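You operate a simulated robot arm through the tools that you are given. There is no shell and no other tool. Be economical: measure what you need, move in short steps, check, and stop when the job is done.

Carry out the task below with a simulated robot arm. There is one attempt and no reset: what you move stays moved.

## Task
Inch the sack on the belt back to the blue mark.
Fine: way switch to back, speed to slow, use the inch button; then way switch to forward and power switch off. Where these are worked on the way, their far stop is far enough and under half their travel is too little: way switch.

The check looks at the end state, three seconds after you hand in, the way a careful person would. Anything else that was tipped, shoved, dropped, spilled or broken makes it a failure.

## Robot
A 7-joint arm with a two-finger parallel gripper, fixed in place. Base frame: the origin is at the foot of the arm, x ahead of it, y to its left, z up. Units: m, degrees, N and s.
Its first joint turns from -166.0 to 166.0 degrees. Payload 4.4 kg.
The tool frame sits at the grasp point between the pads (the TCP): z along the fingers, y along the line on which they close. The tips reach 0.023 m beyond it. The gripper opens to 0.094 m. The fingers are 0.038 m wide and 0.01 m thick; the gripper's body (0.054 by 0.096 m) begins 0.039 m behind the TCP.
Orientation is that of the tool frame in the base frame, as a unit quaternion [x, y, z, w]. With the fingers straight down and closing along the base's y, the tool's x points along the base's -x, its y along +y and its z along -z.

## Interface
- The arm moves only by the tool step_arm. Its argument "targets" is a list of rows, each a list of 7 numbers: the shift along the tool's x, y, z in units of 40 mm (1.0 is 40 mm), then the turn, a rotation vector about the tool's x, y, z in units of 4 degrees (1.0 is 4 degrees), then the opening, from 0 (shut) to 1 (fully open). In form: [[x, y, z, wx, wy, wz, fingers], ...]. A call has 1 to 10 rows; each row shifts and turns the commanded pose from where the row before left it, along the tool's axes as they then stand. A call with a number of a shift or a turn outside -1 to 1 is refused whole. Rows are played at 5 a second. More than 0.05 m and 8.6 degrees between two rows, or a gripper value outside its range, and nothing of the call is played. Where a pose cannot be reached the arm comes as near as it can. A force on the tool above 90 N (or 10 N above the force at the start of the call, whichever is more), or a blocked arm, ends the call early, and 0.2 s more pass. The fingers move at their own pace (about 0.072 m/s each) and stop on an object; they squeeze with about 42 N. The grip force told is the motor's: it shows also when the fingers shut on nothing. Time passes only in rows, and 0.2 s behind the last, so rows that do not move let the fingers close. It gives the time, the measured TCP pose, the force on the tool (base axes), the opening and the grip force at its end, in the units of the frame above (readings bear some noise), with the torque about the TCP (base axes, N m) and any sound that the robot's microphone picked up.
- Cameras (640 x 400 px; columns grow to the right, rows downward): "scene" is fixed at [0.0544, -0.6477, 1.6476]; the picture's right is [0.84, -0.54, 0.00], its down [-0.17, -0.26, -0.95] and it looks along [0.51, 0.80, -0.31] (base axes); focal length 312 px, centre (320, 200). "wrist" rides on the gripper at [0.086, 0.016, -0.075] in the tool frame; the picture's right is [-0.18, 0.98, 0.00], its down [-0.58, -0.11, -0.81] and it looks along [-0.79, -0.15, 0.59] (tool axes); focal length 243 px, centre (320, 200).
- get_image(camera): a new picture of that camera. The clock stands still meanwhile.
- probe_pixels(camera, pixels): for up to 12 pixels [column, row] of the newest picture of that camera ("zoom" is the newest enlarged one), the place [x, y, z] in the base frame of the surface seen there, good to about 0.002 m, but the place of the scene camera against the robot may be out by one fixed shift of up to 0.018 m in any direction. The clock stands still meanwhile.
- inspect(camera, box): a new picture of the part [left, top, right, bottom] of that camera's present view, enlarged. The clock stands still meanwhile.
- close_job(): hands the job in; it is judged then, once.

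Keep the steps short. Do not move on a guess: measure, check each grasp and each placing, and mend mistakes. In all there are 80 turns and 38 pictures (those below and enlarged ones count). Leave the gripper open and the arm clear of the work at the hand-in unless told otherwise, and finish with a single line.

The tools are called after ">>>" by a JSON object that holds its "fn" and its "kwargs". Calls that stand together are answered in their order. step_arm: Moves the arm, as the interface text tells. Its arguments: {"type":"object","properties":{"targets":{"type":"array","items":{"type":"array","items":{"type":"number"}}}},"required":["targets"]} The other tools are called the same way: get_image (camera) takes a picture; probe_pixels (camera, pixels) gives the place of the surface under pixels of a picture; inspect (camera, box) takes an enlarged picture of a part of a camera's view; close_job () hands the job in.

At the start:

```text
clock: 0.0
tcp_pos: [0.5405, 0.4094, 1.2914]
ee_rot: [0.0, 1.0, 0.0, 0.0]
contact_force: [-0.7, -0.9, 0.7]
wrist_torque: [-0.03, 0.01, 0.0]
opening: 0.094
grasp_force: 0.1
```

scene: 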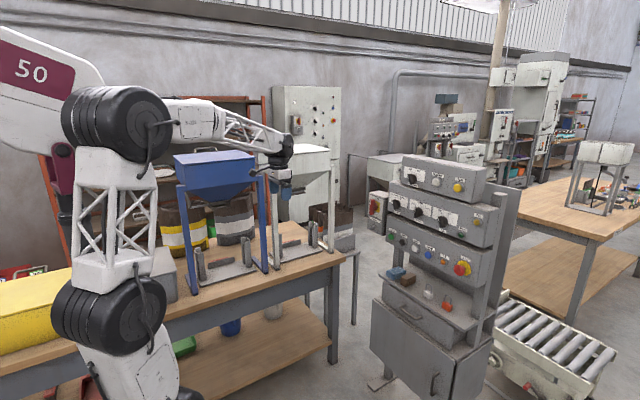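
wrist: 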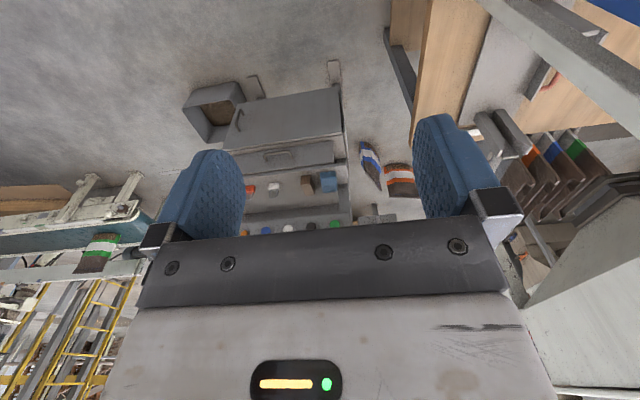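

The scene picture shows a grey control panel at about columns 380-510, rows 150-290, and a roller belt at the lower right. I'll enlarge both to read the labels.

>>> {"fn": "inspect", "kwargs": {"camera": "scene", "box": [370, 145, 530, 245]}}

>>> {"fn": "inspect", "kwargs": {"camera": "scene", "box": [360, 220, 640, 395]}}

```text
4.00 times, centred on (450, 195) of scene
```

zoom: 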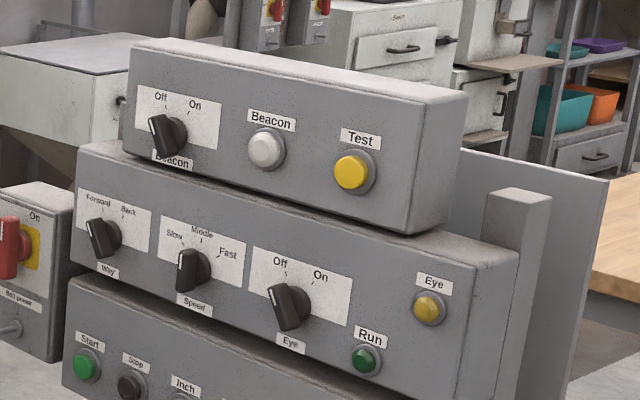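

```text
2.29 times, centred on (500, 308) of scene
```

zoom: 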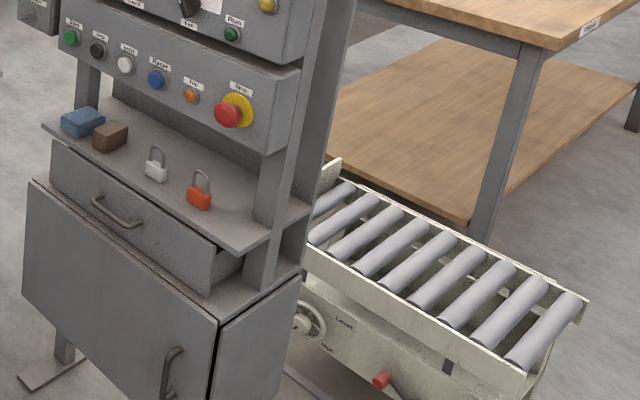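

The panel has Way, Speed and Eye switches, and the buttons are below. I still need to find the power switch, the sack and the belt, so I'll enlarge the middle left and the far left.

>>> {"fn": "inspect", "kwargs": {"camera": "scene", "box": [330, 140, 430, 250]}}

>>> {"fn": "inspect", "kwargs": {"camera": "scene", "box": [370, 215, 490, 320]}}

>>> {"fn": "inspect", "kwargs": {"camera": "scene", "box": [0, 140, 360, 365]}}

```text
3.64 times, centred on (380, 195) of scene
```

zoom: 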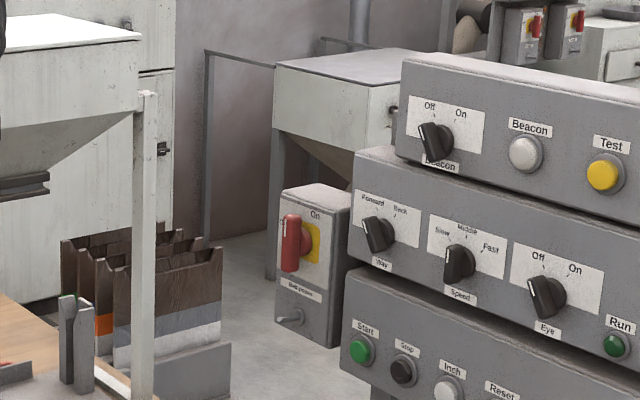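

```text
3.81 times, centred on (430, 268) of scene
```

zoom: 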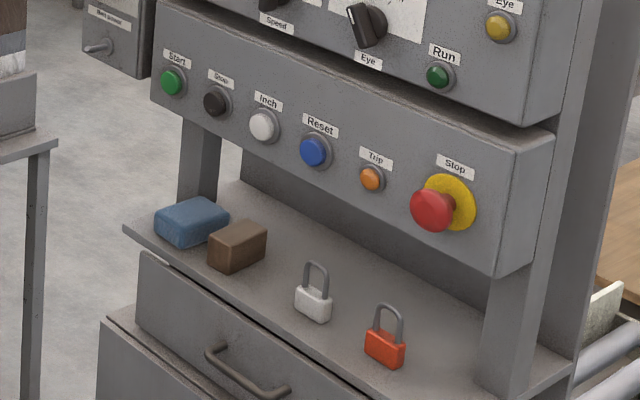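

```text
1.78 times, centred on (180, 252) of scene
```

zoom: 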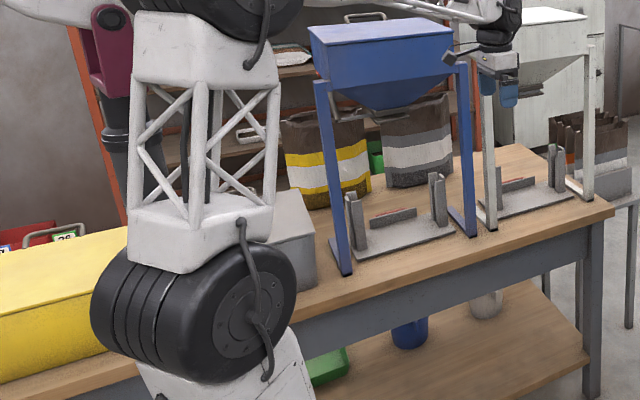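

The power switch is the red-handled one on the box labelled "Belt power", on the left. In the wrist view something with a sack lies at the left, around (100,250), so I'll enlarge that. I'll also zoom on the panel to probe it.

>>> {"fn": "inspect", "kwargs": {"camera": "wrist", "box": [0, 140, 240, 290]}}

>>> {"fn": "probe_pixels", "kwargs": {"camera": "wrist", "pixels": [[100, 240], [98, 265], [60, 225], [170, 225], [100, 205], [130, 185], [20, 270], [285, 110], [305, 185], [250, 230], [308, 227], [335, 224]]}}

>>> {"fn": "get_image", "kwargs": {"camera": "scene"}}

>>> {"fn": "probe_pixels", "kwargs": {"camera": "scene", "pixels": [[395, 205], [417, 212], [441, 219], [391, 236], [403, 241], [414, 247], [429, 254], [462, 268], [379, 207], [384, 200], [496, 240], [560, 350]]}}

```text
2.67 times, centred on (120, 215) of wrist
```

zoom: 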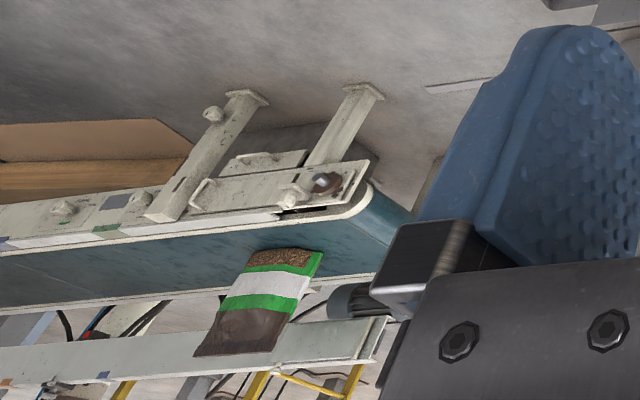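

```text
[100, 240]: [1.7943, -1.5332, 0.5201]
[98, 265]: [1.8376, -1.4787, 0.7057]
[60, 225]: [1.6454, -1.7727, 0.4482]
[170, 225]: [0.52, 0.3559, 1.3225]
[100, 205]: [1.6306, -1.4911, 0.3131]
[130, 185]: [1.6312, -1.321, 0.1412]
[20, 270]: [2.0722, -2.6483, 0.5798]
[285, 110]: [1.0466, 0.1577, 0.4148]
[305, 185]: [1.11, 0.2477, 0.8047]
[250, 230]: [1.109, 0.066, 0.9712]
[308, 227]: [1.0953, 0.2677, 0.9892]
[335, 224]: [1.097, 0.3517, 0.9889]
```

```text
29 pictures are left
```

scene: 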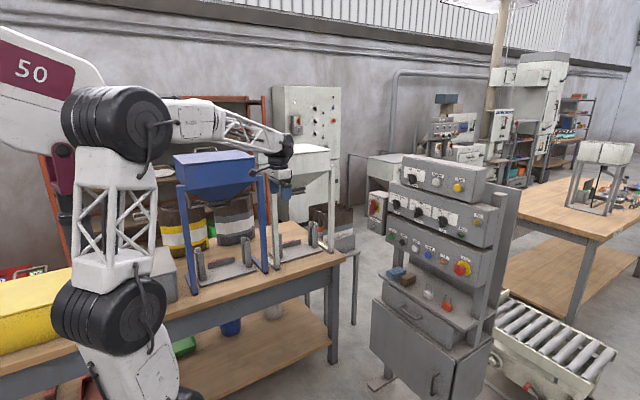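

```text
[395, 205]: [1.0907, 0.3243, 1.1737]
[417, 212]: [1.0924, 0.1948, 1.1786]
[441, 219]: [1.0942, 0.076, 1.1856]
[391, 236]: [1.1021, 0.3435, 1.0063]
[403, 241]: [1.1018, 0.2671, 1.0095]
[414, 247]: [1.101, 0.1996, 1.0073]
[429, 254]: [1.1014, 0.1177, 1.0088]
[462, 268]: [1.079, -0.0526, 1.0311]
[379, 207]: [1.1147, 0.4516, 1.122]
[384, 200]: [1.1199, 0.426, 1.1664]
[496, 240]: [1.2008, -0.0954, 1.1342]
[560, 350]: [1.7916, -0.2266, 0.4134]
```

All the panel knobs and buttons face the arm at x ≈ 1.09, with z 1.00–1.19 and y from -0.05 to 0.45. The sack is far away on the belt at about (1.8, -1.5). First I'll tilt the tool up toward +x while drifting right, away from the hoppers.

>>> {"fn": "step_arm", "kwargs": {"targets": [[0, -0.5, 0, 0, -1, 0, 1], [0, -0.5, 0, 0, -1, 0, 1], [0, -0.5, 0, 0, -1, 0, 1], [0, -0.5, 0, 0, -1, 0, 1], [0, -0.5, 0, 0, -1, 0, 1], [0, -0.5, 0, 0, -1, 0, 1], [0, -0.5, 0, 0, -1, 0, 1], [0, -0.5, 0, 0, -1, 0, 1], [0, -0.5, 0, 0, -1, 0, 1], [0, -0.5, 0, 0, -1, 0, 1]]}}

```text
clock: 2.2
tcp_pos: [0.5408, 0.2093, 1.2936]
ee_rot: [0.0, 0.94, 0.001, 0.342]
contact_force: [0.0, 1.0, 0.5]
wrist_torque: [-0.02, 0.0, 0.03]
opening: 0.0939
grasp_force: 0.1
```

The tilt works: 40° done, with no contact. I'll carry on to 80°.

>>> {"fn": "step_arm", "kwargs": {"targets": [[0, 0, 0, 0, -1, 0, 1], [0, 0, 0, 0, -1, 0, 1], [0, 0, 0, 0, -1, 0, 1], [0, 0, 0, 0, -1, 0, 1], [0, 0, 0, 0, -1, 0, 1], [0, 0, 0, 0, -1, 0, 1], [0, 0, 0, 0, -1, 0, 1], [0, 0, 0, 0, -1, 0, 1], [0, 0, 0, 0, -1, 0, 1], [0, 0, 0, 0, -1, 0, 1]]}}

```text
clock: 4.4
tcp_pos: [0.5406, 0.2068, 1.2925]
ee_rot: [0.0, 0.766, 0.0, 0.643]
contact_force: [0.4, 0.4, -0.3]
wrist_torque: [0.01, -0.01, 0.02]
opening: 0.0938
grasp_force: 0.1
```

80° is reached. I'll finish the last 10°, then move forward 0.2 m and look.

>>> {"fn": "step_arm", "kwargs": {"targets": [[0, 0, 0, 0, -1, 0, 1], [0, 0, 0, 0, -1, 0, 1], [0, 0, 0, 0, -0.5, 0, 1], [0.5, 0, 0.8, 0, 0, 0, 1], [0.5, 0, 0.8, 0, 0, 0, 1], [0.5, 0, 0.8, 0, 0, 0, 1], [0.5, 0, 0.8, 0, 0, 0, 1], [0.5, 0, 0.8, 0, 0, 0, 1], [0.5, 0, 0.8, 0, 0, 0, 1]]}}

>>> {"fn": "get_image", "kwargs": {"camera": "wrist"}}

```text
clock: 6.4
tcp_pos: [0.7314, 0.2068, 1.1748]
ee_rot: [0.0, 0.707, 0.0, 0.707]
contact_force: [-1.5, -0.1, -0.2]
wrist_torque: [-0.02, 0.0, 0.03]
opening: 0.0939
grasp_force: 0.0
```

```text
28 pictures are left
```

wrist: 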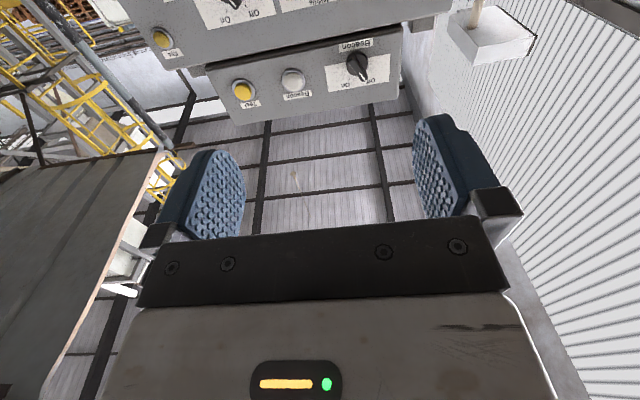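

At this pose the camera looks steeply up. The point the fingers aim at only shows when it is within 0.2 m. I'll move to x ≈ 0.93, between the Way and Speed knobs, and look again.

>>> {"fn": "step_arm", "kwargs": {"targets": [[0, 0.3, 0.9, 0, 0, 0, 1], [0, 0.3, 0.9, 0, 0, 0, 1], [0, 0.3, 0.9, 0, 0, 0, 1], [0, 0.3, 0.9, 0, 0, 0, 1], [0, 0.3, 0.9, 0, 0, 0, 1]]}}

>>> {"fn": "get_image", "kwargs": {"camera": "wrist"}}

```text
clock: 7.6
tcp_pos: [0.9112, 0.2681, 1.1734]
ee_rot: [0.0, 0.707, 0.0, 0.707]
contact_force: [-0.2, -0.6, 0.1]
wrist_torque: [0.01, -0.01, 0.02]
opening: 0.0939
grasp_force: 0.1
```

```text
27 pictures are left
```

wrist: 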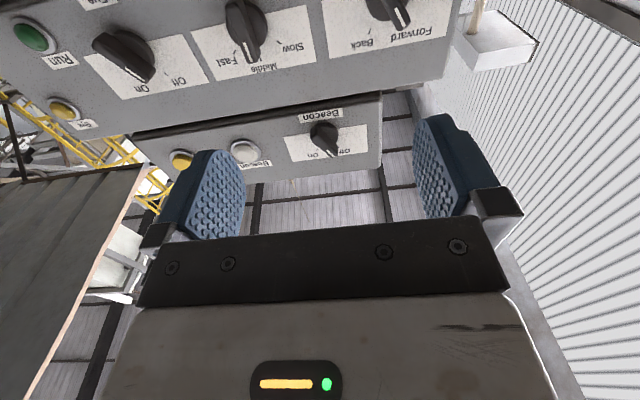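

Seen upside down, Way is at the right and points at Forward, and Speed points about at Middle. I'll probe the knobs, tips, plates and labels.

>>> {"fn": "probe_pixels", "kwargs": {"camera": "wrist", "pixels": [[402, 22], [396, 6], [378, 6], [365, 42], [405, 33], [340, 20], [258, 15], [247, 30], [250, 56], [292, 46], [222, 62], [263, 69]]}}

>>> {"fn": "inspect", "kwargs": {"camera": "wrist", "box": [200, 0, 460, 162]}}

```text
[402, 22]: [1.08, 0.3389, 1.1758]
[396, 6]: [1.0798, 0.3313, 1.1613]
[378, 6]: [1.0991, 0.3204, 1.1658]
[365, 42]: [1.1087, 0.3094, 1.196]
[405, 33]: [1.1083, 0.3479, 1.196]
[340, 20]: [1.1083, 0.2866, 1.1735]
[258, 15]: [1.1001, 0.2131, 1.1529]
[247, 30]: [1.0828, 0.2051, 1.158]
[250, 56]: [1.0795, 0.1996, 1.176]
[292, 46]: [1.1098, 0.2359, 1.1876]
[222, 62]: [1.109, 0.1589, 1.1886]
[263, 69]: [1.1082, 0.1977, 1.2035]
```

```text
2.46 times, centred on (330, 81) of wrist
```

zoom: 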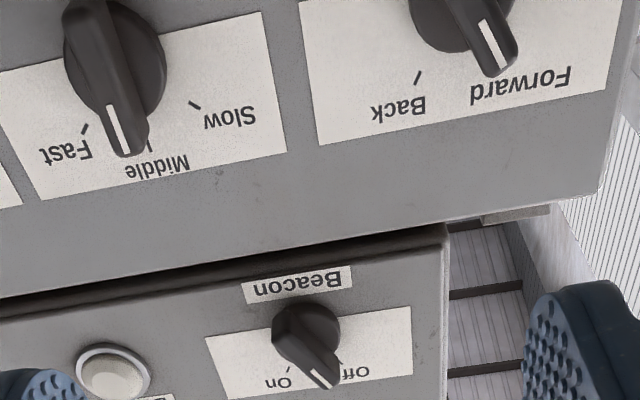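

The plate is at x ≈ 1.108 and the knob faces are at x ≈ 1.08. I need the full knob outlines, so I'll lower the tool 6 cm and look again.

>>> {"fn": "step_arm", "kwargs": {"targets": [[0.75, 0, 0, 0, 0, 0, 1], [0.75, 0, 0, 0, 0, 0, 1]]}}

>>> {"fn": "inspect", "kwargs": {"camera": "wrist", "box": [200, 0, 460, 162]}}

```text
clock: 8.2
tcp_pos: [0.9127, 0.2695, 1.113]
ee_rot: [0.001, 0.707, -0.001, 0.707]
contact_force: [0.6, 0.4, 0.8]
wrist_torque: [0.0, 0.03, 0.0]
opening: 0.0939
grasp_force: 0.1
```

```text
2.46 times, centred on (330, 81) of wrist
```

zoom: 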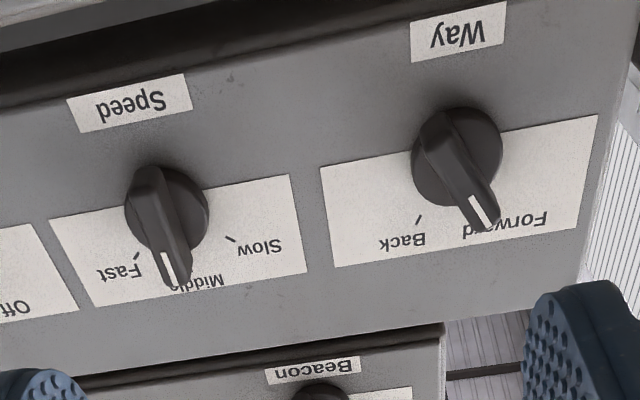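

Both knobs are now fully visible. I'll probe their ridges, disc edges and tick marks.

>>> {"fn": "probe_pixels", "kwargs": {"camera": "zoom", "pixels": [[146, 176], [157, 220], [175, 275], [207, 210], [230, 238], [135, 256], [436, 122], [452, 160], [484, 218], [500, 150], [418, 220], [416, 175]]}}

```text
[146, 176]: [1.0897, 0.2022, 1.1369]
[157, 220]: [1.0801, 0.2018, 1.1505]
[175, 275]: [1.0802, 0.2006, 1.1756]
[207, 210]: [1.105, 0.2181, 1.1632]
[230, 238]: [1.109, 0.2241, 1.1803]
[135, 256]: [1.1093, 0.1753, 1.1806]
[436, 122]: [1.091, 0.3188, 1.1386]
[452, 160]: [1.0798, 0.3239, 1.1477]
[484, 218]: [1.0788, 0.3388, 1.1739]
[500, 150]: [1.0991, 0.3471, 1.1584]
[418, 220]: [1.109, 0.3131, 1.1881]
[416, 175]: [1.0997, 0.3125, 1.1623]
```

The Speed knob centre is (y 0.200, z 1.156) and it points straight up at Middle. Slow is 45° to the left. The Way knob centre is (0.328, 1.156) and it points 30° left at Forward. Back is 30° to the right. I'll line up in front of Way at x ≈ 1.01, rolled -30°, with the fingers half open.

>>> {"fn": "step_arm", "kwargs": {"targets": [[-0.54, 0.73, 0.6, 0, 0, 0, 0.5], [-0.54, 0.73, 0.6, 0, 0, 0, 0.5], [0, 0, 0.4, 0, 0, -1, 0.5], [0, 0, 0.4, 0, 0, -1, 0.5], [0, 0, 0.4, 0, 0, -1, 0.5], [0, 0, 0, 0, 0, -1, 0.5], [0, 0, 0, 0, 0, -1, 0.5], [0, 0, 0, 0, 0, -1, 0.5], [0, 0, 0, 0, 0, -1, 0.5], [0, 0, 0, 0, 0, -0.5, 0.5]]}}

>>> {"fn": "get_image", "kwargs": {"camera": "wrist"}}

```text
clock: 10.4
tcp_pos: [1.0094, 0.3272, 1.1554]
ee_rot: [-0.182, 0.683, -0.183, 0.683]
contact_force: [0.1, 0.4, 0.0]
wrist_torque: [0.01, 0.02, 0.03]
opening: 0.0469
grasp_force: 0.2
```

```text
24 pictures are left
```

wrist: 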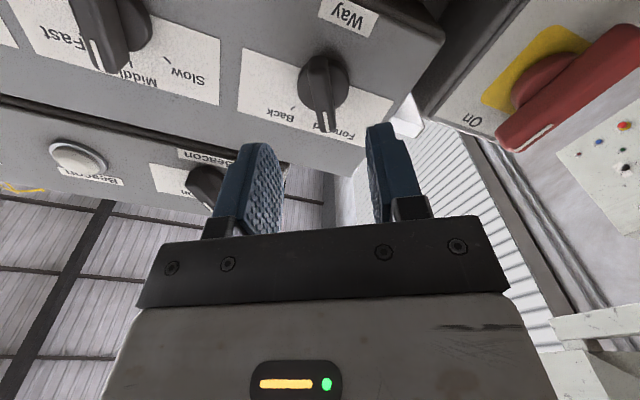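

The ridge is upright in the picture at column 322, between the fingers. I'll advance 62 mm so the tips straddle it, then close.

>>> {"fn": "step_arm", "kwargs": {"targets": [[0, 0, 0.5, 0, 0, 0, 0.5], [0, 0, 0.5, 0, 0, 0, 0.5], [0, 0, 0.55, 0, 0, 0, 0.5], [0, 0, 0, 0, 0, 0, 0.0], [0, 0, 0, 0, 0, 0, 0.0], [0, 0, 0, 0, 0, 0, 0.0]]}}

>>> {"fn": "get_image", "kwargs": {"camera": "wrist"}}

```text
clock: 11.8
tcp_pos: [1.0706, 0.3269, 1.1551]
ee_rot: [-0.183, 0.683, -0.183, 0.683]
contact_force: [17.9, 17.6, 1.4]
wrist_torque: [-0.09, -0.1, 0.28]
opening: 0.0129
grasp_force: 45.2
```

```text
23 pictures are left
```

wrist: 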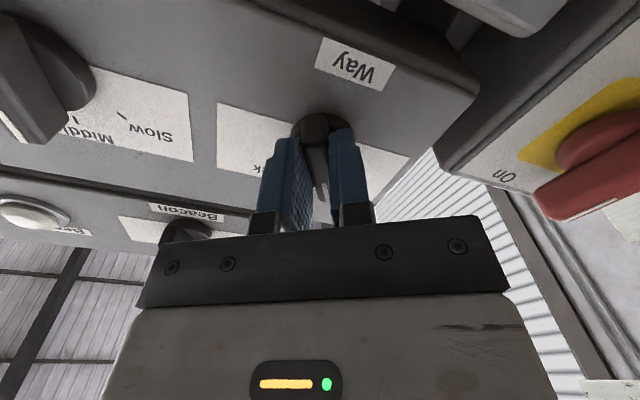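

I have hold of the ridge at 12.9 mm. Now I'll turn it clockwise toward Back, 40° first.

>>> {"fn": "step_arm", "kwargs": {"targets": [[0, 0, 0, 0, 0, 1, 0], [0, 0, 0, 0, 0, 1, 0], [0, 0, 0, 0, 0, 1, 0], [0, 0, 0, 0, 0, 1, 0], [0, 0, 0, 0, 0, 1, 0], [0, 0, 0, 0, 0, 1, 0], [0, 0, 0, 0, 0, 1, 0], [0, 0, 0, 0, 0, 1, 0], [0, 0, 0, 0, 0, 1, 0], [0, 0, 0, 0, 0, 1, 0]]}}

```text
clock: 13.6
tcp_pos: [1.0703, 0.3305, 1.154]
ee_rot: [0.007, 0.708, 0.01, 0.707]
contact_force: [35.8, 25.0, -0.9]
wrist_torque: [-0.16, -0.13, 0.01]
opening: 0.013
grasp_force: 45.1
stopped in row 9: the force on the tool passed its limit at 93 N (the readings are from after the stop); the commanded pose is now the measured one
```

The call stopped on force after about 31° of turn. I'll check the knob before going on.

>>> {"fn": "get_image", "kwargs": {"camera": "wrist"}}

```text
22 pictures are left
```

wrist: 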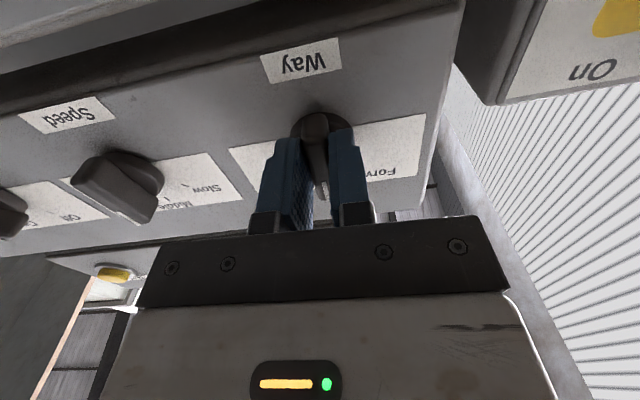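

Way is now about mid-travel, with some sideways load of 25 N. I'll open briefly to relieve the stress, centre on y ≈ 0.329 and close again.

>>> {"fn": "step_arm", "kwargs": {"targets": [[0, 0, 0, 0, 0, 0, 0.3], [0, 0, 0, 0, 0, 0, 0.3], [0, -0.04, 0, 0, 0, 0, 0.3], [0, 0, 0, 0, 0, 0, 0.3]]}}

>>> {"fn": "inspect", "kwargs": {"camera": "wrist", "box": [220, 70, 420, 195]}}

```text
clock: 14.6
tcp_pos: [1.0704, 0.3275, 1.1555]
ee_rot: [0.01, 0.707, 0.01, 0.707]
contact_force: [-1.0, -1.7, 0.6]
wrist_torque: [0.0, 0.0, 0.02]
opening: 0.0282
grasp_force: 0.0
```

```text
3.20 times, centred on (320, 132) of wrist
```

zoom: 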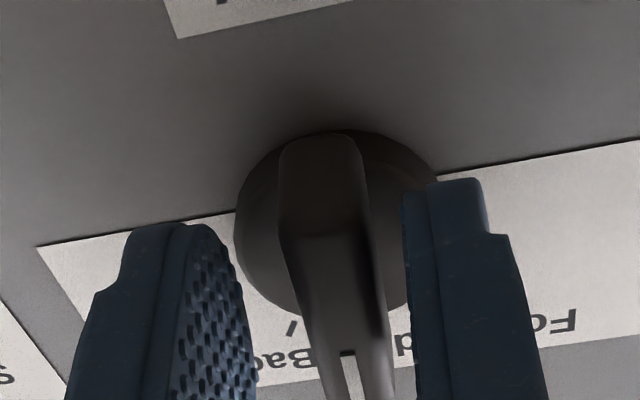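

Opening relieved the load, and the knob stays about upright, at mid-travel and centred between the pads. I'll close and turn 30° more.

>>> {"fn": "step_arm", "kwargs": {"targets": [[0, 0, 0, 0, 0, 0, 0], [0, 0, 0, 0, 0, 0, 0], [0, 0, 0, 0, 0, 1, 0], [0, 0, 0, 0, 0, 1, 0], [0, 0, 0, 0, 0, 1, 0], [0, 0, 0, 0, 0, 1, 0], [0, 0, 0, 0, 0, 1, 0], [0, 0, 0, 0, 0, 1, 0], [0, 0, 0, 0, 0, 1, 0], [0, 0, 0, 0, 0, 0.5, 0]]}}

```text
clock: 16.1
tcp_pos: [1.0703, 0.3304, 1.1552]
ee_rot: [0.11, 0.699, 0.114, 0.697]
contact_force: [25.8, 24.4, 0.3]
wrist_torque: [-0.11, 0.34, 0.03]
opening: 0.0125
grasp_force: 45.4
stopped in row 7: the force on the tool passed its limit at 91 N (the readings are from after the stop); the commanded pose is now the measured one
```

The same +y pull came back, so the true knob centre is nearer y ≈ 0.331. The roll is now about +18°. I'll open, settle at y ≈ 0.331, close again and turn the remaining 13°.

>>> {"fn": "step_arm", "kwargs": {"targets": [[0, 0, 0, 0, 0, 0, 0.3], [0.01, 0.03, 0, 0, 0, 0, 0.3], [0, 0, 0, 0, 0, 0, 0.3], [0, 0, 0, 0, 0, 0, 0], [0, 0, 0, 0, 0, 0, 0], [0, 0, 0, 0, 0, 0, 0]]}}

```text
clock: 17.5
tcp_pos: [1.07, 0.3322, 1.1553]
ee_rot: [0.111, 0.699, 0.113, 0.698]
contact_force: [-5.1, -6.2, -0.7]
wrist_torque: [0.01, -0.03, -0.49]
opening: 0.0132
grasp_force: 45.1
```

The load is small now (6 N), so the centring is good. I'll turn 14° more.

>>> {"fn": "step_arm", "kwargs": {"targets": [[0, 0, 0, 0, 0, 1, 0], [0, 0, 0, 0, 0, 1, 0], [0, 0, 0, 0, 0, 1, 0], [0, 0, 0, 0, 0, 0.5, 0]]}}

```text
clock: 18.5
tcp_pos: [1.0707, 0.3329, 1.1551]
ee_rot: [0.194, 0.68, 0.2, 0.678]
contact_force: [29.0, 18.9, 4.9]
wrist_torque: [-1.9, 0.26, -0.04]
opening: 0.0135
grasp_force: 45.1
```

The roll is 32° and there is a reaction torque of 1.9 N m, which looks like the stop. I'll open, back off 6 cm and look.

>>> {"fn": "step_arm", "kwargs": {"targets": [[0, 0, 0, 0, 0, 0, 0.4], [0, 0, 0, 0, 0, 0, 0.4], [0, 0, -0.7, 0, 0, 0, 0.4], [0, 0, -0.8, 0, 0, 0, 0.4]]}}

>>> {"fn": "get_image", "kwargs": {"camera": "wrist"}}

```text
clock: 19.5
tcp_pos: [1.0108, 0.3308, 1.1546]
ee_rot: [0.194, 0.68, 0.198, 0.678]
contact_force: [0.7, -0.2, 0.8]
wrist_torque: [0.01, -0.01, -0.01]
opening: 0.0376
grasp_force: 0.0
```

```text
20 pictures are left
```

wrist: 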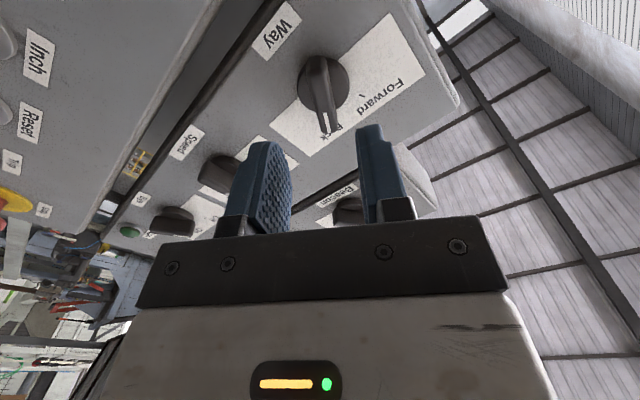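

Way now points at Back. Next is Speed: I'll roll back to upright and move right toward y ≈ 0.2025, since Way's true centre was about 2.5 mm left of what I probed.

>>> {"fn": "step_arm", "kwargs": {"targets": [[0, 0, 0, 0, 0, -1, 0.4], [0, 0, 0, 0, 0, -1, 0.4], [0, 0, 0, 0, 0, -1, 0.4], [0, 0, 0, 0, 0, -1, 0.4], [0, 0, 0, 0, 0, -1, 0.4], [0, 0, 0, 0, 0, -1, 0.4], [0, 0, 0, 0, 0, -1, 0.4], [0, 0, 0, 0, 0, -1, 0.4], [0, -0.8, 0, 0, 0, -0.1, 0.4], [0, -0.8, 0, 0, 0, 0, 0.4]]}}

>>> {"fn": "step_arm", "kwargs": {"targets": [[0, -0.8, 0, 0, 0, 0, 0.4], [0, -0.8, 0, 0, 0, 0, 0.4], [0, 0, 0, 0, 0, 0, 0.4]]}}

>>> {"fn": "get_image", "kwargs": {"camera": "wrist"}}

```text
clock: 21.7
tcp_pos: [1.0093, 0.2657, 1.1549]
ee_rot: [-0.004, 0.707, 0.001, 0.707]
contact_force: [-0.5, 0.3, -0.2]
wrist_torque: [-0.01, -0.04, -0.01]
opening: 0.0376
grasp_force: 0.0
```

```text
clock: 22.5
tcp_pos: [1.0111, 0.2018, 1.155]
ee_rot: [-0.003, 0.707, 0.001, 0.707]
contact_force: [-0.3, 0.6, 0.1]
wrist_torque: [-0.04, -0.01, -0.02]
opening: 0.0376
grasp_force: 0.0
```

```text
19 pictures are left
```

wrist: 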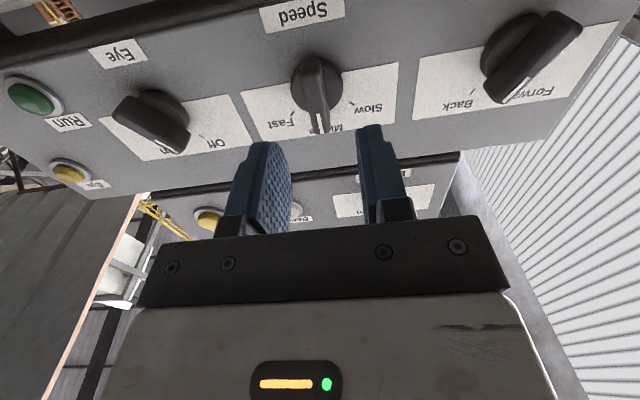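

Speed is still at Middle and lies between the fingers at column 318. I'll advance 60 mm and close on it.

>>> {"fn": "step_arm", "kwargs": {"targets": [[0, 0, 0.5, 0, 0, 0, 0.4], [0, 0, 0.5, 0, 0, 0, 0.4], [0, 0, 0.5, 0, 0, 0, 0.4], [0, 0, 0, 0, 0, 0, 0.4], [0, 0, 0, 0, 0, 0, 0.0], [0, 0, 0, 0, 0, 0, 0.0], [0, 0, 0, 0, 0, 0, 0.0]]}}

```text
clock: 24.1
tcp_pos: [1.0722, 0.1989, 1.1546]
ee_rot: [-0.003, 0.707, 0.001, 0.707]
contact_force: [-6.2, -58.8, -2.8]
wrist_torque: [0.3, -0.27, -1.21]
opening: 0.0128
grasp_force: 45.1
```

A side load of -59 N shows this knob's centre is a bit further right. I'll shift the command 3 mm to -y to relieve it.

>>> {"fn": "step_arm", "kwargs": {"targets": [[0, -0.04, 0, 0, 0, 0, 0.0], [0, -0.035, 0, 0, 0, 0, 0.0], [0, 0, 0, 0, 0, 0, 0.0]]}}

```text
clock: 24.9
tcp_pos: [1.0728, 0.1989, 1.156]
ee_rot: [-0.002, 0.708, -0.001, 0.706]
contact_force: [40.4, -47.3, -5.5]
wrist_torque: [0.25, 0.2, -1.03]
opening: 0.0128
grasp_force: 45.0
```

The load hardly changed, so I'll open, let it settle and close again from the new place.

>>> {"fn": "step_arm", "kwargs": {"targets": [[0, 0, 0, 0, 0, 0, 0.3], [0, 0, 0, 0, 0, 0, 0.3], [0, 0, 0, 0, 0, 0, 0.3]]}}

>>> {"fn": "step_arm", "kwargs": {"targets": [[0, 0, 0, 0, 0, 0, 0], [0, 0, 0, 0, 0, 0, 0.0], [0, 0, 0, 0, 0, 0, 0.0]]}}

```text
clock: 25.7
tcp_pos: [1.0716, 0.2016, 1.1557]
ee_rot: [-0.004, 0.707, 0.001, 0.707]
contact_force: [0.0, 1.2, 0.3]
wrist_torque: [-0.01, 0.02, 0.02]
opening: 0.0283
grasp_force: 0.0
```

```text
clock: 26.5
tcp_pos: [1.0724, 0.1994, 1.1564]
ee_rot: [-0.002, 0.707, 0.001, 0.707]
contact_force: [-7.8, -15.4, -0.9]
wrist_torque: [0.03, -0.16, -0.77]
opening: 0.013
grasp_force: 45.2
```

Only 15 N of side load now. I'll turn counterclockwise toward Slow, 24° first.

>>> {"fn": "step_arm", "kwargs": {"targets": [[0, 0, 0, 0, 0, -1, 0], [0, 0, 0, 0, 0, -1, 0.0], [0, 0, 0, 0, 0, -1, 0.0], [0, 0, 0, 0, 0, -1, 0.0], [0, 0, 0, 0, 0, -1, 0.0], [0, 0, 0, 0, 0, -1, 0.0]]}}

```text
clock: 27.9
tcp_pos: [1.0714, 0.198, 1.1566]
ee_rot: [-0.15, 0.691, -0.147, 0.692]
contact_force: [17.0, -52.3, 7.6]
wrist_torque: [0.2, 0.12, -1.16]
opening: 0.013
grasp_force: 45.1
```

The roll is -24° but the side load is back at 52 N. I'll open, shift 2.5 mm to -y and close again.

>>> {"fn": "step_arm", "kwargs": {"targets": [[0, 0, 0, 0, 0, 0, 0.3], [0, -0.06, 0, 0, 0, 0, 0.3], [0, 0, 0, 0, 0, 0, 0.3], [0, 0, 0, 0, 0, 0, 0], [0, 0, 0, 0, 0, 0, 0], [0, 0, 0, 0, 0, 0, 0]]}}

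>>> {"fn": "step_arm", "kwargs": {"targets": [[0, 0, 0, 0, 0, -1, 0], [0, 0, 0, 0, 0, -1, 0.0], [0, 0, 0, 0, 0, -1, 0.0], [0, 0, 0, 0, 0, -1, 0.0], [0, 0, 0, 0, 0, -1, 0.0], [0, 0, 0, 0, 0, -0.6, 0.0]]}}

```text
clock: 29.3
tcp_pos: [1.0706, 0.198, 1.1569]
ee_rot: [-0.149, 0.691, -0.146, 0.692]
contact_force: [-8.6, -11.8, -0.2]
wrist_torque: [0.06, -0.28, -0.58]
opening: 0.0128
grasp_force: 45.1
```

```text
clock: 30.7
tcp_pos: [1.0717, 0.1969, 1.1566]
ee_rot: [-0.281, 0.648, -0.278, 0.65]
contact_force: [28.1, -24.1, 11.4]
wrist_torque: [0.08, -0.2, -0.71]
opening: 0.0129
grasp_force: 44.8
```

The roll is -46.7°, which is Slow. I'll open and back off 8 cm, and then look.

>>> {"fn": "step_arm", "kwargs": {"targets": [[0, 0, 0, 0, 0, 0, 0.4], [0, 0, 0, 0, 0, 0, 0.4], [0, 0, -0.7, 0, 0, 0, 0.4], [0, 0, -0.8, 0, 0, 0, 0.4], [0, 0, -0.8, 0, 0, 0, 0.4], [0, 0, -0.8, 0, 0, 0, 0.4]]}}

>>> {"fn": "get_image", "kwargs": {"camera": "wrist"}}

```text
clock: 32.1
tcp_pos: [0.9481, 0.1997, 1.1559]
ee_rot: [-0.281, 0.649, -0.277, 0.65]
contact_force: [1.3, 0.1, -0.1]
wrist_torque: [0.0, -0.03, -0.04]
opening: 0.0378
grasp_force: 0.2
```

```text
18 pictures are left
```

wrist: 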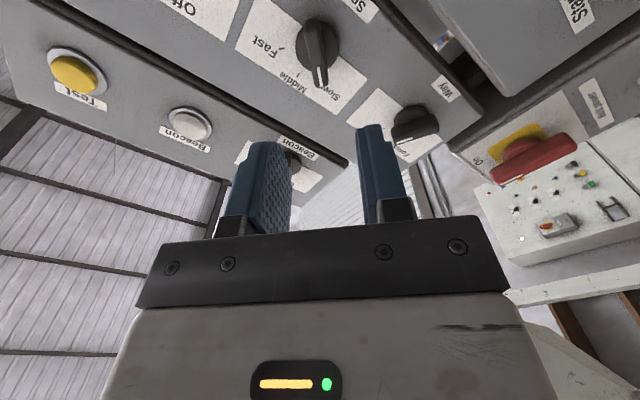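

Speed points at Slow. For the inching I want the camera rolled so that it looks right along the belt, which needs +137° of roll. I'll do that here in free space with the fingers shut.

>>> {"fn": "step_arm", "kwargs": {"targets": [[0, 0, 0, 0, 0, 1, 0], [0, 0, 0, 0, 0, 1, 0], [0, 0, 0, 0, 0, 1, 0], [0, 0, 0, 0, 0, 1, 0], [0, 0, 0, 0, 0, 1, 0], [0, 0, 0, 0, 0, 1, 0], [0, 0, 0, 0, 0, 1, 0], [0, 0, 0, 0, 0, 1, 0], [0, 0, 0, 0, 0, 1, 0], [0, 0, 0, 0, 0, 1, 0]]}}

>>> {"fn": "step_arm", "kwargs": {"targets": [[0, 0, 0, 0, 0, 1, 0], [0, 0, 0, 0, 0, 1, 0], [0, 0, 0, 0, 0, 1, 0], [0, 0, 0, 0, 0, 1, 0], [0, 0, 0, 0, 0, 1, 0], [0, 0, 0, 0, 0, 1, 0], [0, 0, 0, 0, 0, 1, 0], [0, 0, 0, 0, 0, 1, 0], [0, 0, 0, 0, 0, 1, 0], [0, 0, 0, 0, 0, 1, 0]]}}

>>> {"fn": "step_arm", "kwargs": {"targets": [[0, 0, 0, 0, 0, 1, 0], [0, 0, 0, 0, 0, 1, 0], [0, 0, 0, 0, 0, 1, 0], [0, 0, 0, 0, 0, 1, 0], [0, 0, 0, 0, 0, 1, 0], [0, 0, 0, 0, 0, 1, 0], [0, 0, 0, 0, 0, 1, 0], [0, 0, 0, 0, 0, 1, 0], [0, 0, 0, 0, 0, 1, 0], [0, 0, 0, 0, 0, 1, 0]]}}

>>> {"fn": "step_arm", "kwargs": {"targets": [[0, 0, 0, 0, 0, 1, 0], [0, 0, 0, 0, 0, 1, 0], [0, 0, 0, 0, 0, 1, 0], [0, 0, 0, 0, 0, 1, 0], [0, 0, 0, 0, 0, 0.2, 0], [0, -0.8, 0, 0, 0, 0, 0], [0, -0.8, 0, 0, 0, 0, 0], [0, -0.8, 0, 0, 0, 0, 0], [0, -0.8, 0, 0, 0, 0, 0]]}}

>>> {"fn": "get_image", "kwargs": {"camera": "wrist"}}

```text
clock: 34.3
tcp_pos: [0.9483, 0.1973, 1.1562]
ee_rot: [-0.043, 0.706, -0.037, 0.706]
contact_force: [-0.6, -0.1, 0.3]
wrist_torque: [0.04, 0.01, 0.01]
opening: 0.0004
grasp_force: 41.8
```

```text
clock: 36.5
tcp_pos: [0.948, 0.2055, 1.1628]
ee_rot: [0.205, 0.681, 0.2, 0.675]
contact_force: [-0.2, 0.2, -0.9]
wrist_torque: [0.01, 0.0, -0.03]
opening: 0.0
grasp_force: 41.7
out of reach, approached as far as the arm can: row 10
```

```text
clock: 38.7
tcp_pos: [0.9944, 0.2734, 1.2914]
ee_rot: [0.423, 0.572, 0.42, 0.563]
contact_force: [0.3, -0.6, -0.5]
wrist_torque: [0.02, -0.01, -0.04]
opening: 0.0001
grasp_force: 41.6
out of reach, approached as far as the arm can: row 1, 2, 3, 4, 5, 6, 7, 8, 9, 10
```

```text
clock: 40.7
tcp_pos: [1.0659, 0.2888, 1.2754]
ee_rot: [0.504, 0.511, 0.494, 0.491]
contact_force: [0.8, 0.0, -0.1]
wrist_torque: [0.02, 0.02, -0.01]
opening: 0.0
grasp_force: 42.1
out of reach, approached as far as the arm can: row 1, 2, 3, 4, 6, 7, 8, 9
```

```text
17 pictures are left
```

wrist: 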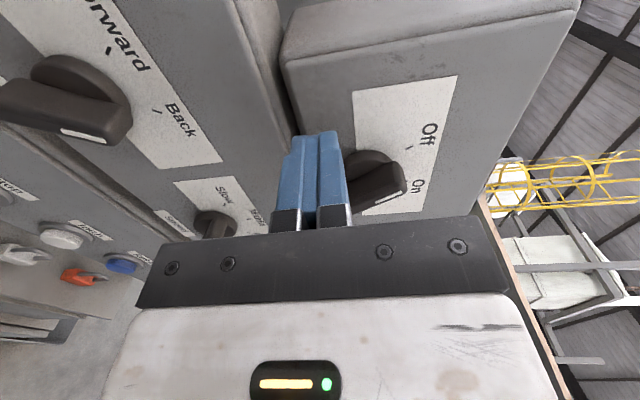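

The roll ran out of reach, and the arm drifted close to the Beacon knob at (1.066, 0.289, 1.275). No force was felt. Before moving I'll measure whether the Beacon knob still points at Off.

>>> {"fn": "inspect", "kwargs": {"camera": "wrist", "box": [270, 60, 490, 235]}}

>>> {"fn": "probe_pixels", "kwargs": {"camera": "wrist", "pixels": [[400, 187], [385, 170], [360, 195], [365, 160], [409, 147], [428, 135], [416, 187], [320, 140], [300, 145], [340, 170]]}}

```text
2.29 times, centred on (380, 148) of wrist
```

zoom: 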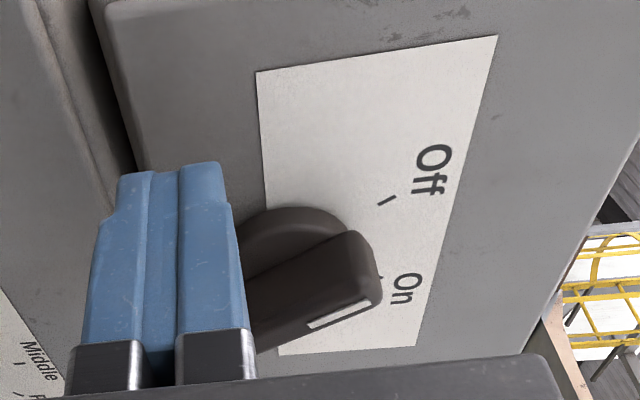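

```text
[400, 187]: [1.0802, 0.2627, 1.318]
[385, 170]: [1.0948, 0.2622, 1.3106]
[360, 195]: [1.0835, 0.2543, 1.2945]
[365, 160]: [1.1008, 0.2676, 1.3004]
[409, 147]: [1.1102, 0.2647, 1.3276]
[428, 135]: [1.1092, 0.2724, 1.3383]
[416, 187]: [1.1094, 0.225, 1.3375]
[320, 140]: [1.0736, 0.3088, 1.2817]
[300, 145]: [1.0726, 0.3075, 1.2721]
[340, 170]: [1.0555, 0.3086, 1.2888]
```

The Beacon ridge still leans toward Off (tip y 0.263 against centre 0.249), so it wasn't touched. I'll back straight off in small steps.

>>> {"fn": "step_arm", "kwargs": {"targets": [[0, 0, -0.5, 0, 0, 0, 0], [0, 0, -0.5, 0, 0, 0, 0], [0, 0, -0.5, 0, 0, 0, 0]]}}

```text
clock: 41.5
tcp_pos: [1.0511, 0.3036, 1.3054]
ee_rot: [0.5, 0.502, 0.502, 0.496]
contact_force: [0.2, -0.6, 0.0]
wrist_torque: [-0.02, -0.01, -0.03]
opening: 0.0
grasp_force: 42.3
out of reach, approached as far as the arm can: row 1, 2, 3
```

It is moving away, but the commanded pose is still out of reach. I'll keep backing off and raise the command again (tool y points up here).

>>> {"fn": "step_arm", "kwargs": {"targets": [[0, 0.8, -0.8, 0, 0, 0, 0], [0, 0.8, -0.8, 0, 0, 0, 0], [0, 0.8, -0.8, 0, 0, 0, 0], [0, 0.8, -0.8, 0, 0, 0, 0]]}}

```text
clock: 42.5
tcp_pos: [0.9265, 0.306, 1.4322]
ee_rot: [0.499, 0.501, 0.503, 0.497]
contact_force: [0.1, -0.6, -1.4]
wrist_torque: [-0.03, -0.12, -0.03]
opening: 0.0
grasp_force: 41.7
```

The arm is in reach again, at (0.927, 0.306, 1.432), rolled 90° and clear of the panel. I'll look for the sack from here.

>>> {"fn": "get_image", "kwargs": {"camera": "wrist"}}

```text
15 pictures are left
```

wrist: 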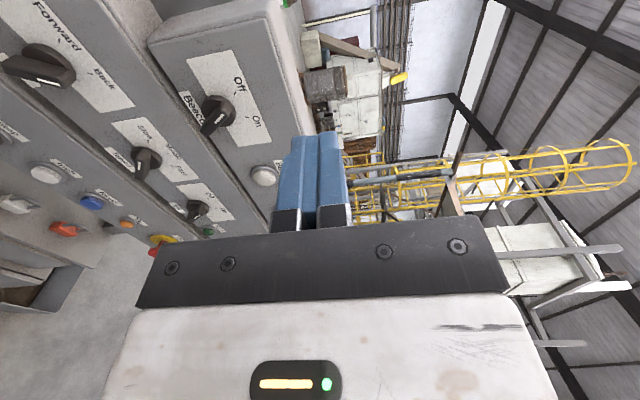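

The gripper hides the sack in this roll. A better pose is to tilt the tool 45° down and yaw it 30° right. From there I can press Inch and, after a short retreat, see the sack at the upper left. That is a 91° turn about tool axis (0.604, 0.129, -0.787). I'll do it in free air after backing off 6 cm.

>>> {"fn": "step_arm", "kwargs": {"targets": [[0, 0, -0.8, 0, 0, 0, 0], [0, 0, -0.8, 0.763, 0.163, -0.995, 0], [0, 0, 0, 0.763, 0.163, -0.995, 0], [0, 0, 0, 0.763, 0.163, -0.995, 0], [0, 0, 0, 0.763, 0.163, -0.995, 0], [0, 0, 0, 0.763, 0.163, -0.995, 0], [0, 0, 0, 0.763, 0.163, -0.995, 0], [0, 0, 0, 0.763, 0.163, -0.995, 0], [0, 0, 0, 0.763, 0.163, -0.995, 0]]}}

>>> {"fn": "step_arm", "kwargs": {"targets": [[0, 0, 0, 0.763, 0.163, -0.995, 0], [0, 0, 0, 0.763, 0.163, -0.995, 0], [0, 0, 0, 0.763, 0.163, -0.995, 0], [0, 0, 0, 0.763, 0.163, -0.995, 0], [0, 0, 0, 0.763, 0.163, -0.995, 0], [0, 0, 0, 0.763, 0.163, -0.995, 0], [0, 0, 0, 0.763, 0.163, -0.995, 0], [0, 0, 0, 0.763, 0.163, -0.995, 0], [0, 0, 0, 0.763, 0.163, -0.995, 0], [0, 0, 0, 0.763, 0.163, -0.995, 0]]}}

```text
clock: 44.5
tcp_pos: [0.859, 0.3028, 1.4342]
ee_rot: [0.413, 0.734, 0.253, 0.476]
contact_force: [1.1, 0.5, 0.2]
wrist_torque: [-0.01, 0.01, -0.02]
opening: 0.0
grasp_force: 41.8
```

```text
clock: 46.7
tcp_pos: [0.8609, 0.3039, 1.4332]
ee_rot: [0.237, 0.893, -0.097, 0.369]
contact_force: [0.7, 0.0, 0.2]
wrist_torque: [0.02, 0.02, 0.03]
opening: 0.0
grasp_force: 42.4
```

The orientation is as planned. Now I'll go straight down to about (0.86, 0.24, 1.03), in front of the lower button row, and look.

>>> {"fn": "step_arm", "kwargs": {"targets": [[0.654, -0.13, 0.76, 0, 0, 0, 0], [0.654, -0.13, 0.76, 0, 0, 0, 0], [0.654, -0.13, 0.76, 0, 0, 0, 0], [0.654, -0.13, 0.76, 0, 0, 0, 0], [0.654, -0.13, 0.76, 0, 0, 0, 0], [0.654, -0.13, 0.76, 0, 0, 0, 0], [0.654, -0.13, 0.76, 0, 0, 0, 0], [0.654, -0.13, 0.76, 0, 0, 0, 0], [0.654, -0.13, 0.76, 0, 0, 0, 0], [0.654, -0.13, 0.76, 0, 0, 0, 0]]}}

>>> {"fn": "get_image", "kwargs": {"camera": "wrist"}}

```text
clock: 48.9
tcp_pos: [0.8591, 0.2418, 1.0352]
ee_rot: [0.238, 0.893, -0.097, 0.37]
contact_force: [0.8, 0.8, 1.1]
wrist_torque: [0.05, 0.02, -0.01]
opening: 0.0
grasp_force: 41.7
```

```text
14 pictures are left
```

wrist: 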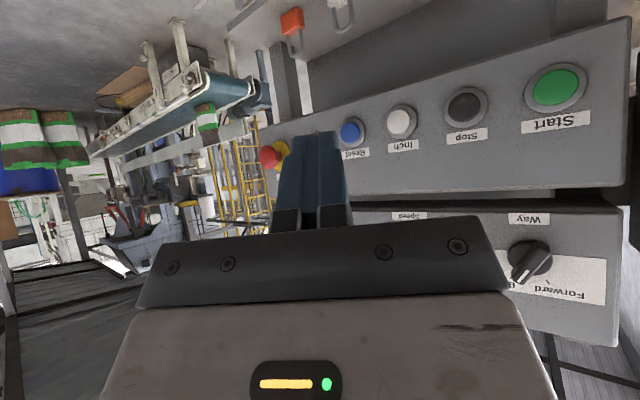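

Both the Inch button (402,120) and the sack on the belt (205,120) are in view. I'll enlarge the belt and probe the button.

>>> {"fn": "probe_pixels", "kwargs": {"camera": "wrist", "pixels": [[402, 121], [398, 113], [352, 131], [466, 105], [402, 146], [205, 112], [430, 130], [557, 87]]}}

>>> {"fn": "inspect", "kwargs": {"camera": "wrist", "box": [80, 50, 280, 175]}}

```text
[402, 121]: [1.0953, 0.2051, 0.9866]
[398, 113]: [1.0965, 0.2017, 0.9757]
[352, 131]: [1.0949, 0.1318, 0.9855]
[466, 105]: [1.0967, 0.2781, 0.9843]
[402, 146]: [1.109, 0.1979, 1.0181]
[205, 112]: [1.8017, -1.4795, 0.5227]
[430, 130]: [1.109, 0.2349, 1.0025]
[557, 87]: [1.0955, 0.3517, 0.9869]
```

```text
3.20 times, centred on (180, 112) of wrist
```

zoom: 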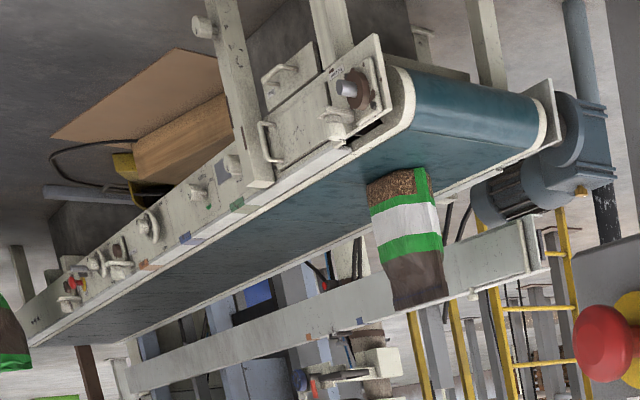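

Upside down, the rails show a green, a blue and an orange mark. I'll probe these and the foot of the sack.

>>> {"fn": "probe_pixels", "kwargs": {"camera": "zoom", "pixels": [[237, 203], [185, 238], [143, 265], [360, 320], [310, 337], [371, 190], [426, 172], [400, 183], [410, 240], [446, 285], [348, 150], [392, 300]]}}

```text
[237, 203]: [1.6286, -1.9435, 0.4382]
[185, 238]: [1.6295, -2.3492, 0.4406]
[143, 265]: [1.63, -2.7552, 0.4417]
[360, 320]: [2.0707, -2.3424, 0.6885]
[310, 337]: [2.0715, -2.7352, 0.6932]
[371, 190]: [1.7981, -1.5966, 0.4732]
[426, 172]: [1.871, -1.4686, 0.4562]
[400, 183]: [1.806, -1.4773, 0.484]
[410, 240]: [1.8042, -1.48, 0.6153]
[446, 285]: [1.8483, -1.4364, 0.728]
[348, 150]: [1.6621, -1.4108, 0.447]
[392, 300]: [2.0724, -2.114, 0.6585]
```

The blue mark is at y ≈ -2.345 and the sack is at y ≈ -1.53, so it has about 0.8 m to go toward -y. The Inch cap is centred at (1.0955, 0.205, 0.986). I'll bring the fingertip corner to about 2 cm in front of it.

>>> {"fn": "step_arm", "kwargs": {"targets": [[-0.462, 0.331, 0.786, 0, 0, 0, 0], [-0.462, 0.331, 0.786, 0, 0, 0, 0], [-0.462, 0.331, 0.786, 0, 0, 0, 0], [-0.462, 0.331, 0.786, 0, 0, 0, 0], [-0.462, 0.331, 0.786, 0, 0, 0, 0], [0, 0, 0, 0, 0, 0, 0]]}}

>>> {"fn": "get_image", "kwargs": {"camera": "wrist"}}

```text
clock: 50.3
tcp_pos: [1.046, 0.2136, 0.9875]
ee_rot: [0.237, 0.893, -0.096, 0.37]
contact_force: [0.1, -0.2, -0.4]
wrist_torque: [-0.01, -0.01, -0.01]
opening: 0.0001
grasp_force: 42.4
```

```text
12 pictures are left
```

wrist: 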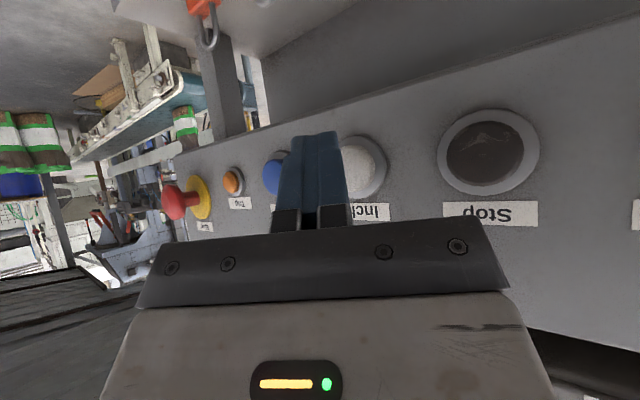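

Even here the sack is visible at (185,120). I'll press forward 24 mm in three rows and read the force.

>>> {"fn": "step_arm", "kwargs": {"targets": [[-0.122, 0.1, 0.122, 0, 0, 0, 0], [-0.122, 0.1, 0.122, 0, 0, 0, 0], [-0.122, 0.1, 0.122, 0, 0, 0, 0]]}}

```text
clock: 51.1
tcp_pos: [1.0696, 0.2141, 0.9887]
ee_rot: [0.237, 0.894, -0.096, 0.369]
contact_force: [-2.0, -0.2, -1.4]
wrist_torque: [0.03, 0.02, -0.02]
opening: 0.0001
grasp_force: 42.2
```

There is only about 2 N of contact, so I'll press 4 mm more.

>>> {"fn": "step_arm", "kwargs": {"targets": [[-0.031, 0.025, 0.031, 0, 0, 0, 0], [-0.031, 0.025, 0.031, 0, 0, 0, 0], [-0.031, 0.025, 0.031, 0, 0, 0, 0]]}}

>>> {"fn": "inspect", "kwargs": {"camera": "wrist", "box": [60, 30, 400, 242]}}

```text
clock: 51.9
tcp_pos: [1.0744, 0.2149, 0.9882]
ee_rot: [0.237, 0.893, -0.097, 0.369]
contact_force: [-10.2, -0.6, 2.9]
wrist_torque: [-0.02, -0.02, -0.08]
opening: 0.0002
grasp_force: 42.2
heard: click
```

```text
1.88 times, centred on (230, 136) of wrist
```

zoom: 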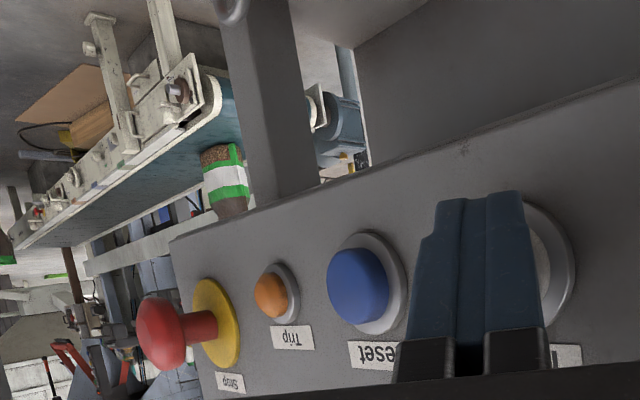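

A click was heard and the button is held down at 10 N. I'll probe the sack now, then hold for 1 s and compare.

>>> {"fn": "probe_pixels", "kwargs": {"camera": "zoom", "pixels": [[222, 180], [202, 165], [204, 185], [248, 180]]}}

>>> {"fn": "step_arm", "kwargs": {"targets": [[0, 0, 0, 0, 0, 0, 0], [0, 0, 0, 0, 0, 0, 0], [0, 0, 0, 0, 0, 0, 0], [0, 0, 0, 0, 0, 0, 0]]}}

>>> {"fn": "inspect", "kwargs": {"camera": "wrist", "box": [60, 30, 280, 168]}}

```text
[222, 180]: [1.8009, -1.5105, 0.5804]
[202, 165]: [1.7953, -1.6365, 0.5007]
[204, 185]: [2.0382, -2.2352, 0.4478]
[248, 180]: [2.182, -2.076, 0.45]
```

```text
clock: 52.9
tcp_pos: [1.0742, 0.2155, 0.9862]
ee_rot: [0.237, 0.893, -0.097, 0.37]
contact_force: [-10.3, -0.1, -0.8]
wrist_torque: [-0.02, 0.05, -0.05]
opening: 0.0001
grasp_force: 41.9
```

```text
2.90 times, centred on (170, 99) of wrist
```

zoom: 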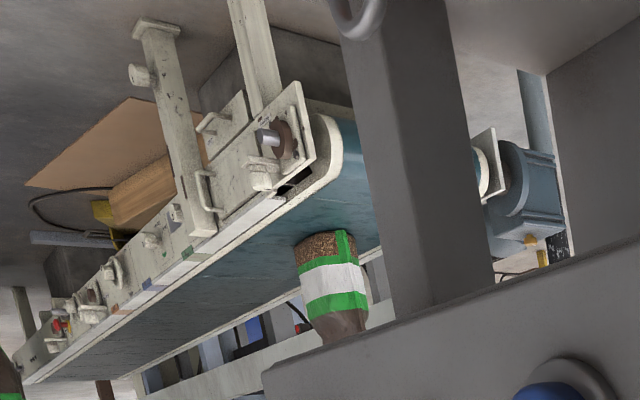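

The sack seems to have moved. I'll probe it and the mark from this picture.

>>> {"fn": "probe_pixels", "kwargs": {"camera": "zoom", "pixels": [[297, 248], [304, 285], [330, 282], [352, 275], [149, 284], [310, 320], [190, 252]]}}

```text
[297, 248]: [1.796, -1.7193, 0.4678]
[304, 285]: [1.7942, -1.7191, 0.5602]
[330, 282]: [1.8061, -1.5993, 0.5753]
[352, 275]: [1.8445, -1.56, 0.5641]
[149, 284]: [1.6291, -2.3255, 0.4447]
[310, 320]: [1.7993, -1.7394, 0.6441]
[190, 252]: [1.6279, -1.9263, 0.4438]
```

The sack goes toward the blue mark at about 0.083 m/s while the button is held. Its left corner is now at y -1.719 and its centre about -1.65. Roughly 0.69 m remains, about 8.3 s. I'll hold 4.4 s and re-measure.

>>> {"fn": "step_arm", "kwargs": {"targets": [[0, 0, 0, 0, 0, 0, 0], [0, 0, 0, 0, 0, 0, 0], [0, 0, 0, 0, 0, 0, 0], [0, 0, 0, 0, 0, 0, 0], [0, 0, 0, 0, 0, 0, 0], [0, 0, 0, 0, 0, 0, 0], [0, 0, 0, 0, 0, 0, 0], [0, 0, 0, 0, 0, 0, 0], [0, 0, 0, 0, 0, 0, 0], [0, 0, 0, 0, 0, 0, 0]]}}

>>> {"fn": "step_arm", "kwargs": {"targets": [[0, 0, 0, 0, 0, 0, 0], [0, 0, 0, 0, 0, 0, 0], [0, 0, 0, 0, 0, 0, 0], [0, 0, 0, 0, 0, 0, 0], [0, 0, 0, 0, 0, 0, 0], [0, 0, 0, 0, 0, 0, 0], [0, 0, 0, 0, 0, 0, 0], [0, 0, 0, 0, 0, 0, 0], [0, 0, 0, 0, 0, 0, 0], [0, 0, 0, 0, 0, 0, 0]]}}

>>> {"fn": "inspect", "kwargs": {"camera": "wrist", "box": [60, 60, 220, 160]}}

```text
clock: 55.1
tcp_pos: [1.0753, 0.2151, 0.9888]
ee_rot: [0.237, 0.893, -0.097, 0.37]
contact_force: [-10.1, 0.4, 0.6]
wrist_torque: [-0.01, 0.05, -0.06]
opening: 0.0
grasp_force: 42.2
```

```text
clock: 57.3
tcp_pos: [1.0744, 0.2166, 0.9875]
ee_rot: [0.237, 0.893, -0.097, 0.37]
contact_force: [-10.8, -0.7, -1.1]
wrist_torque: [0.02, 0.08, -0.03]
opening: 0.0002
grasp_force: 42.2
```

```text
4.00 times, centred on (140, 110) of wrist
```

zoom: 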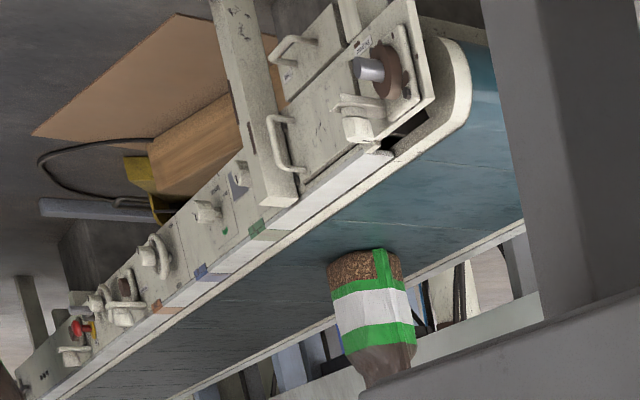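

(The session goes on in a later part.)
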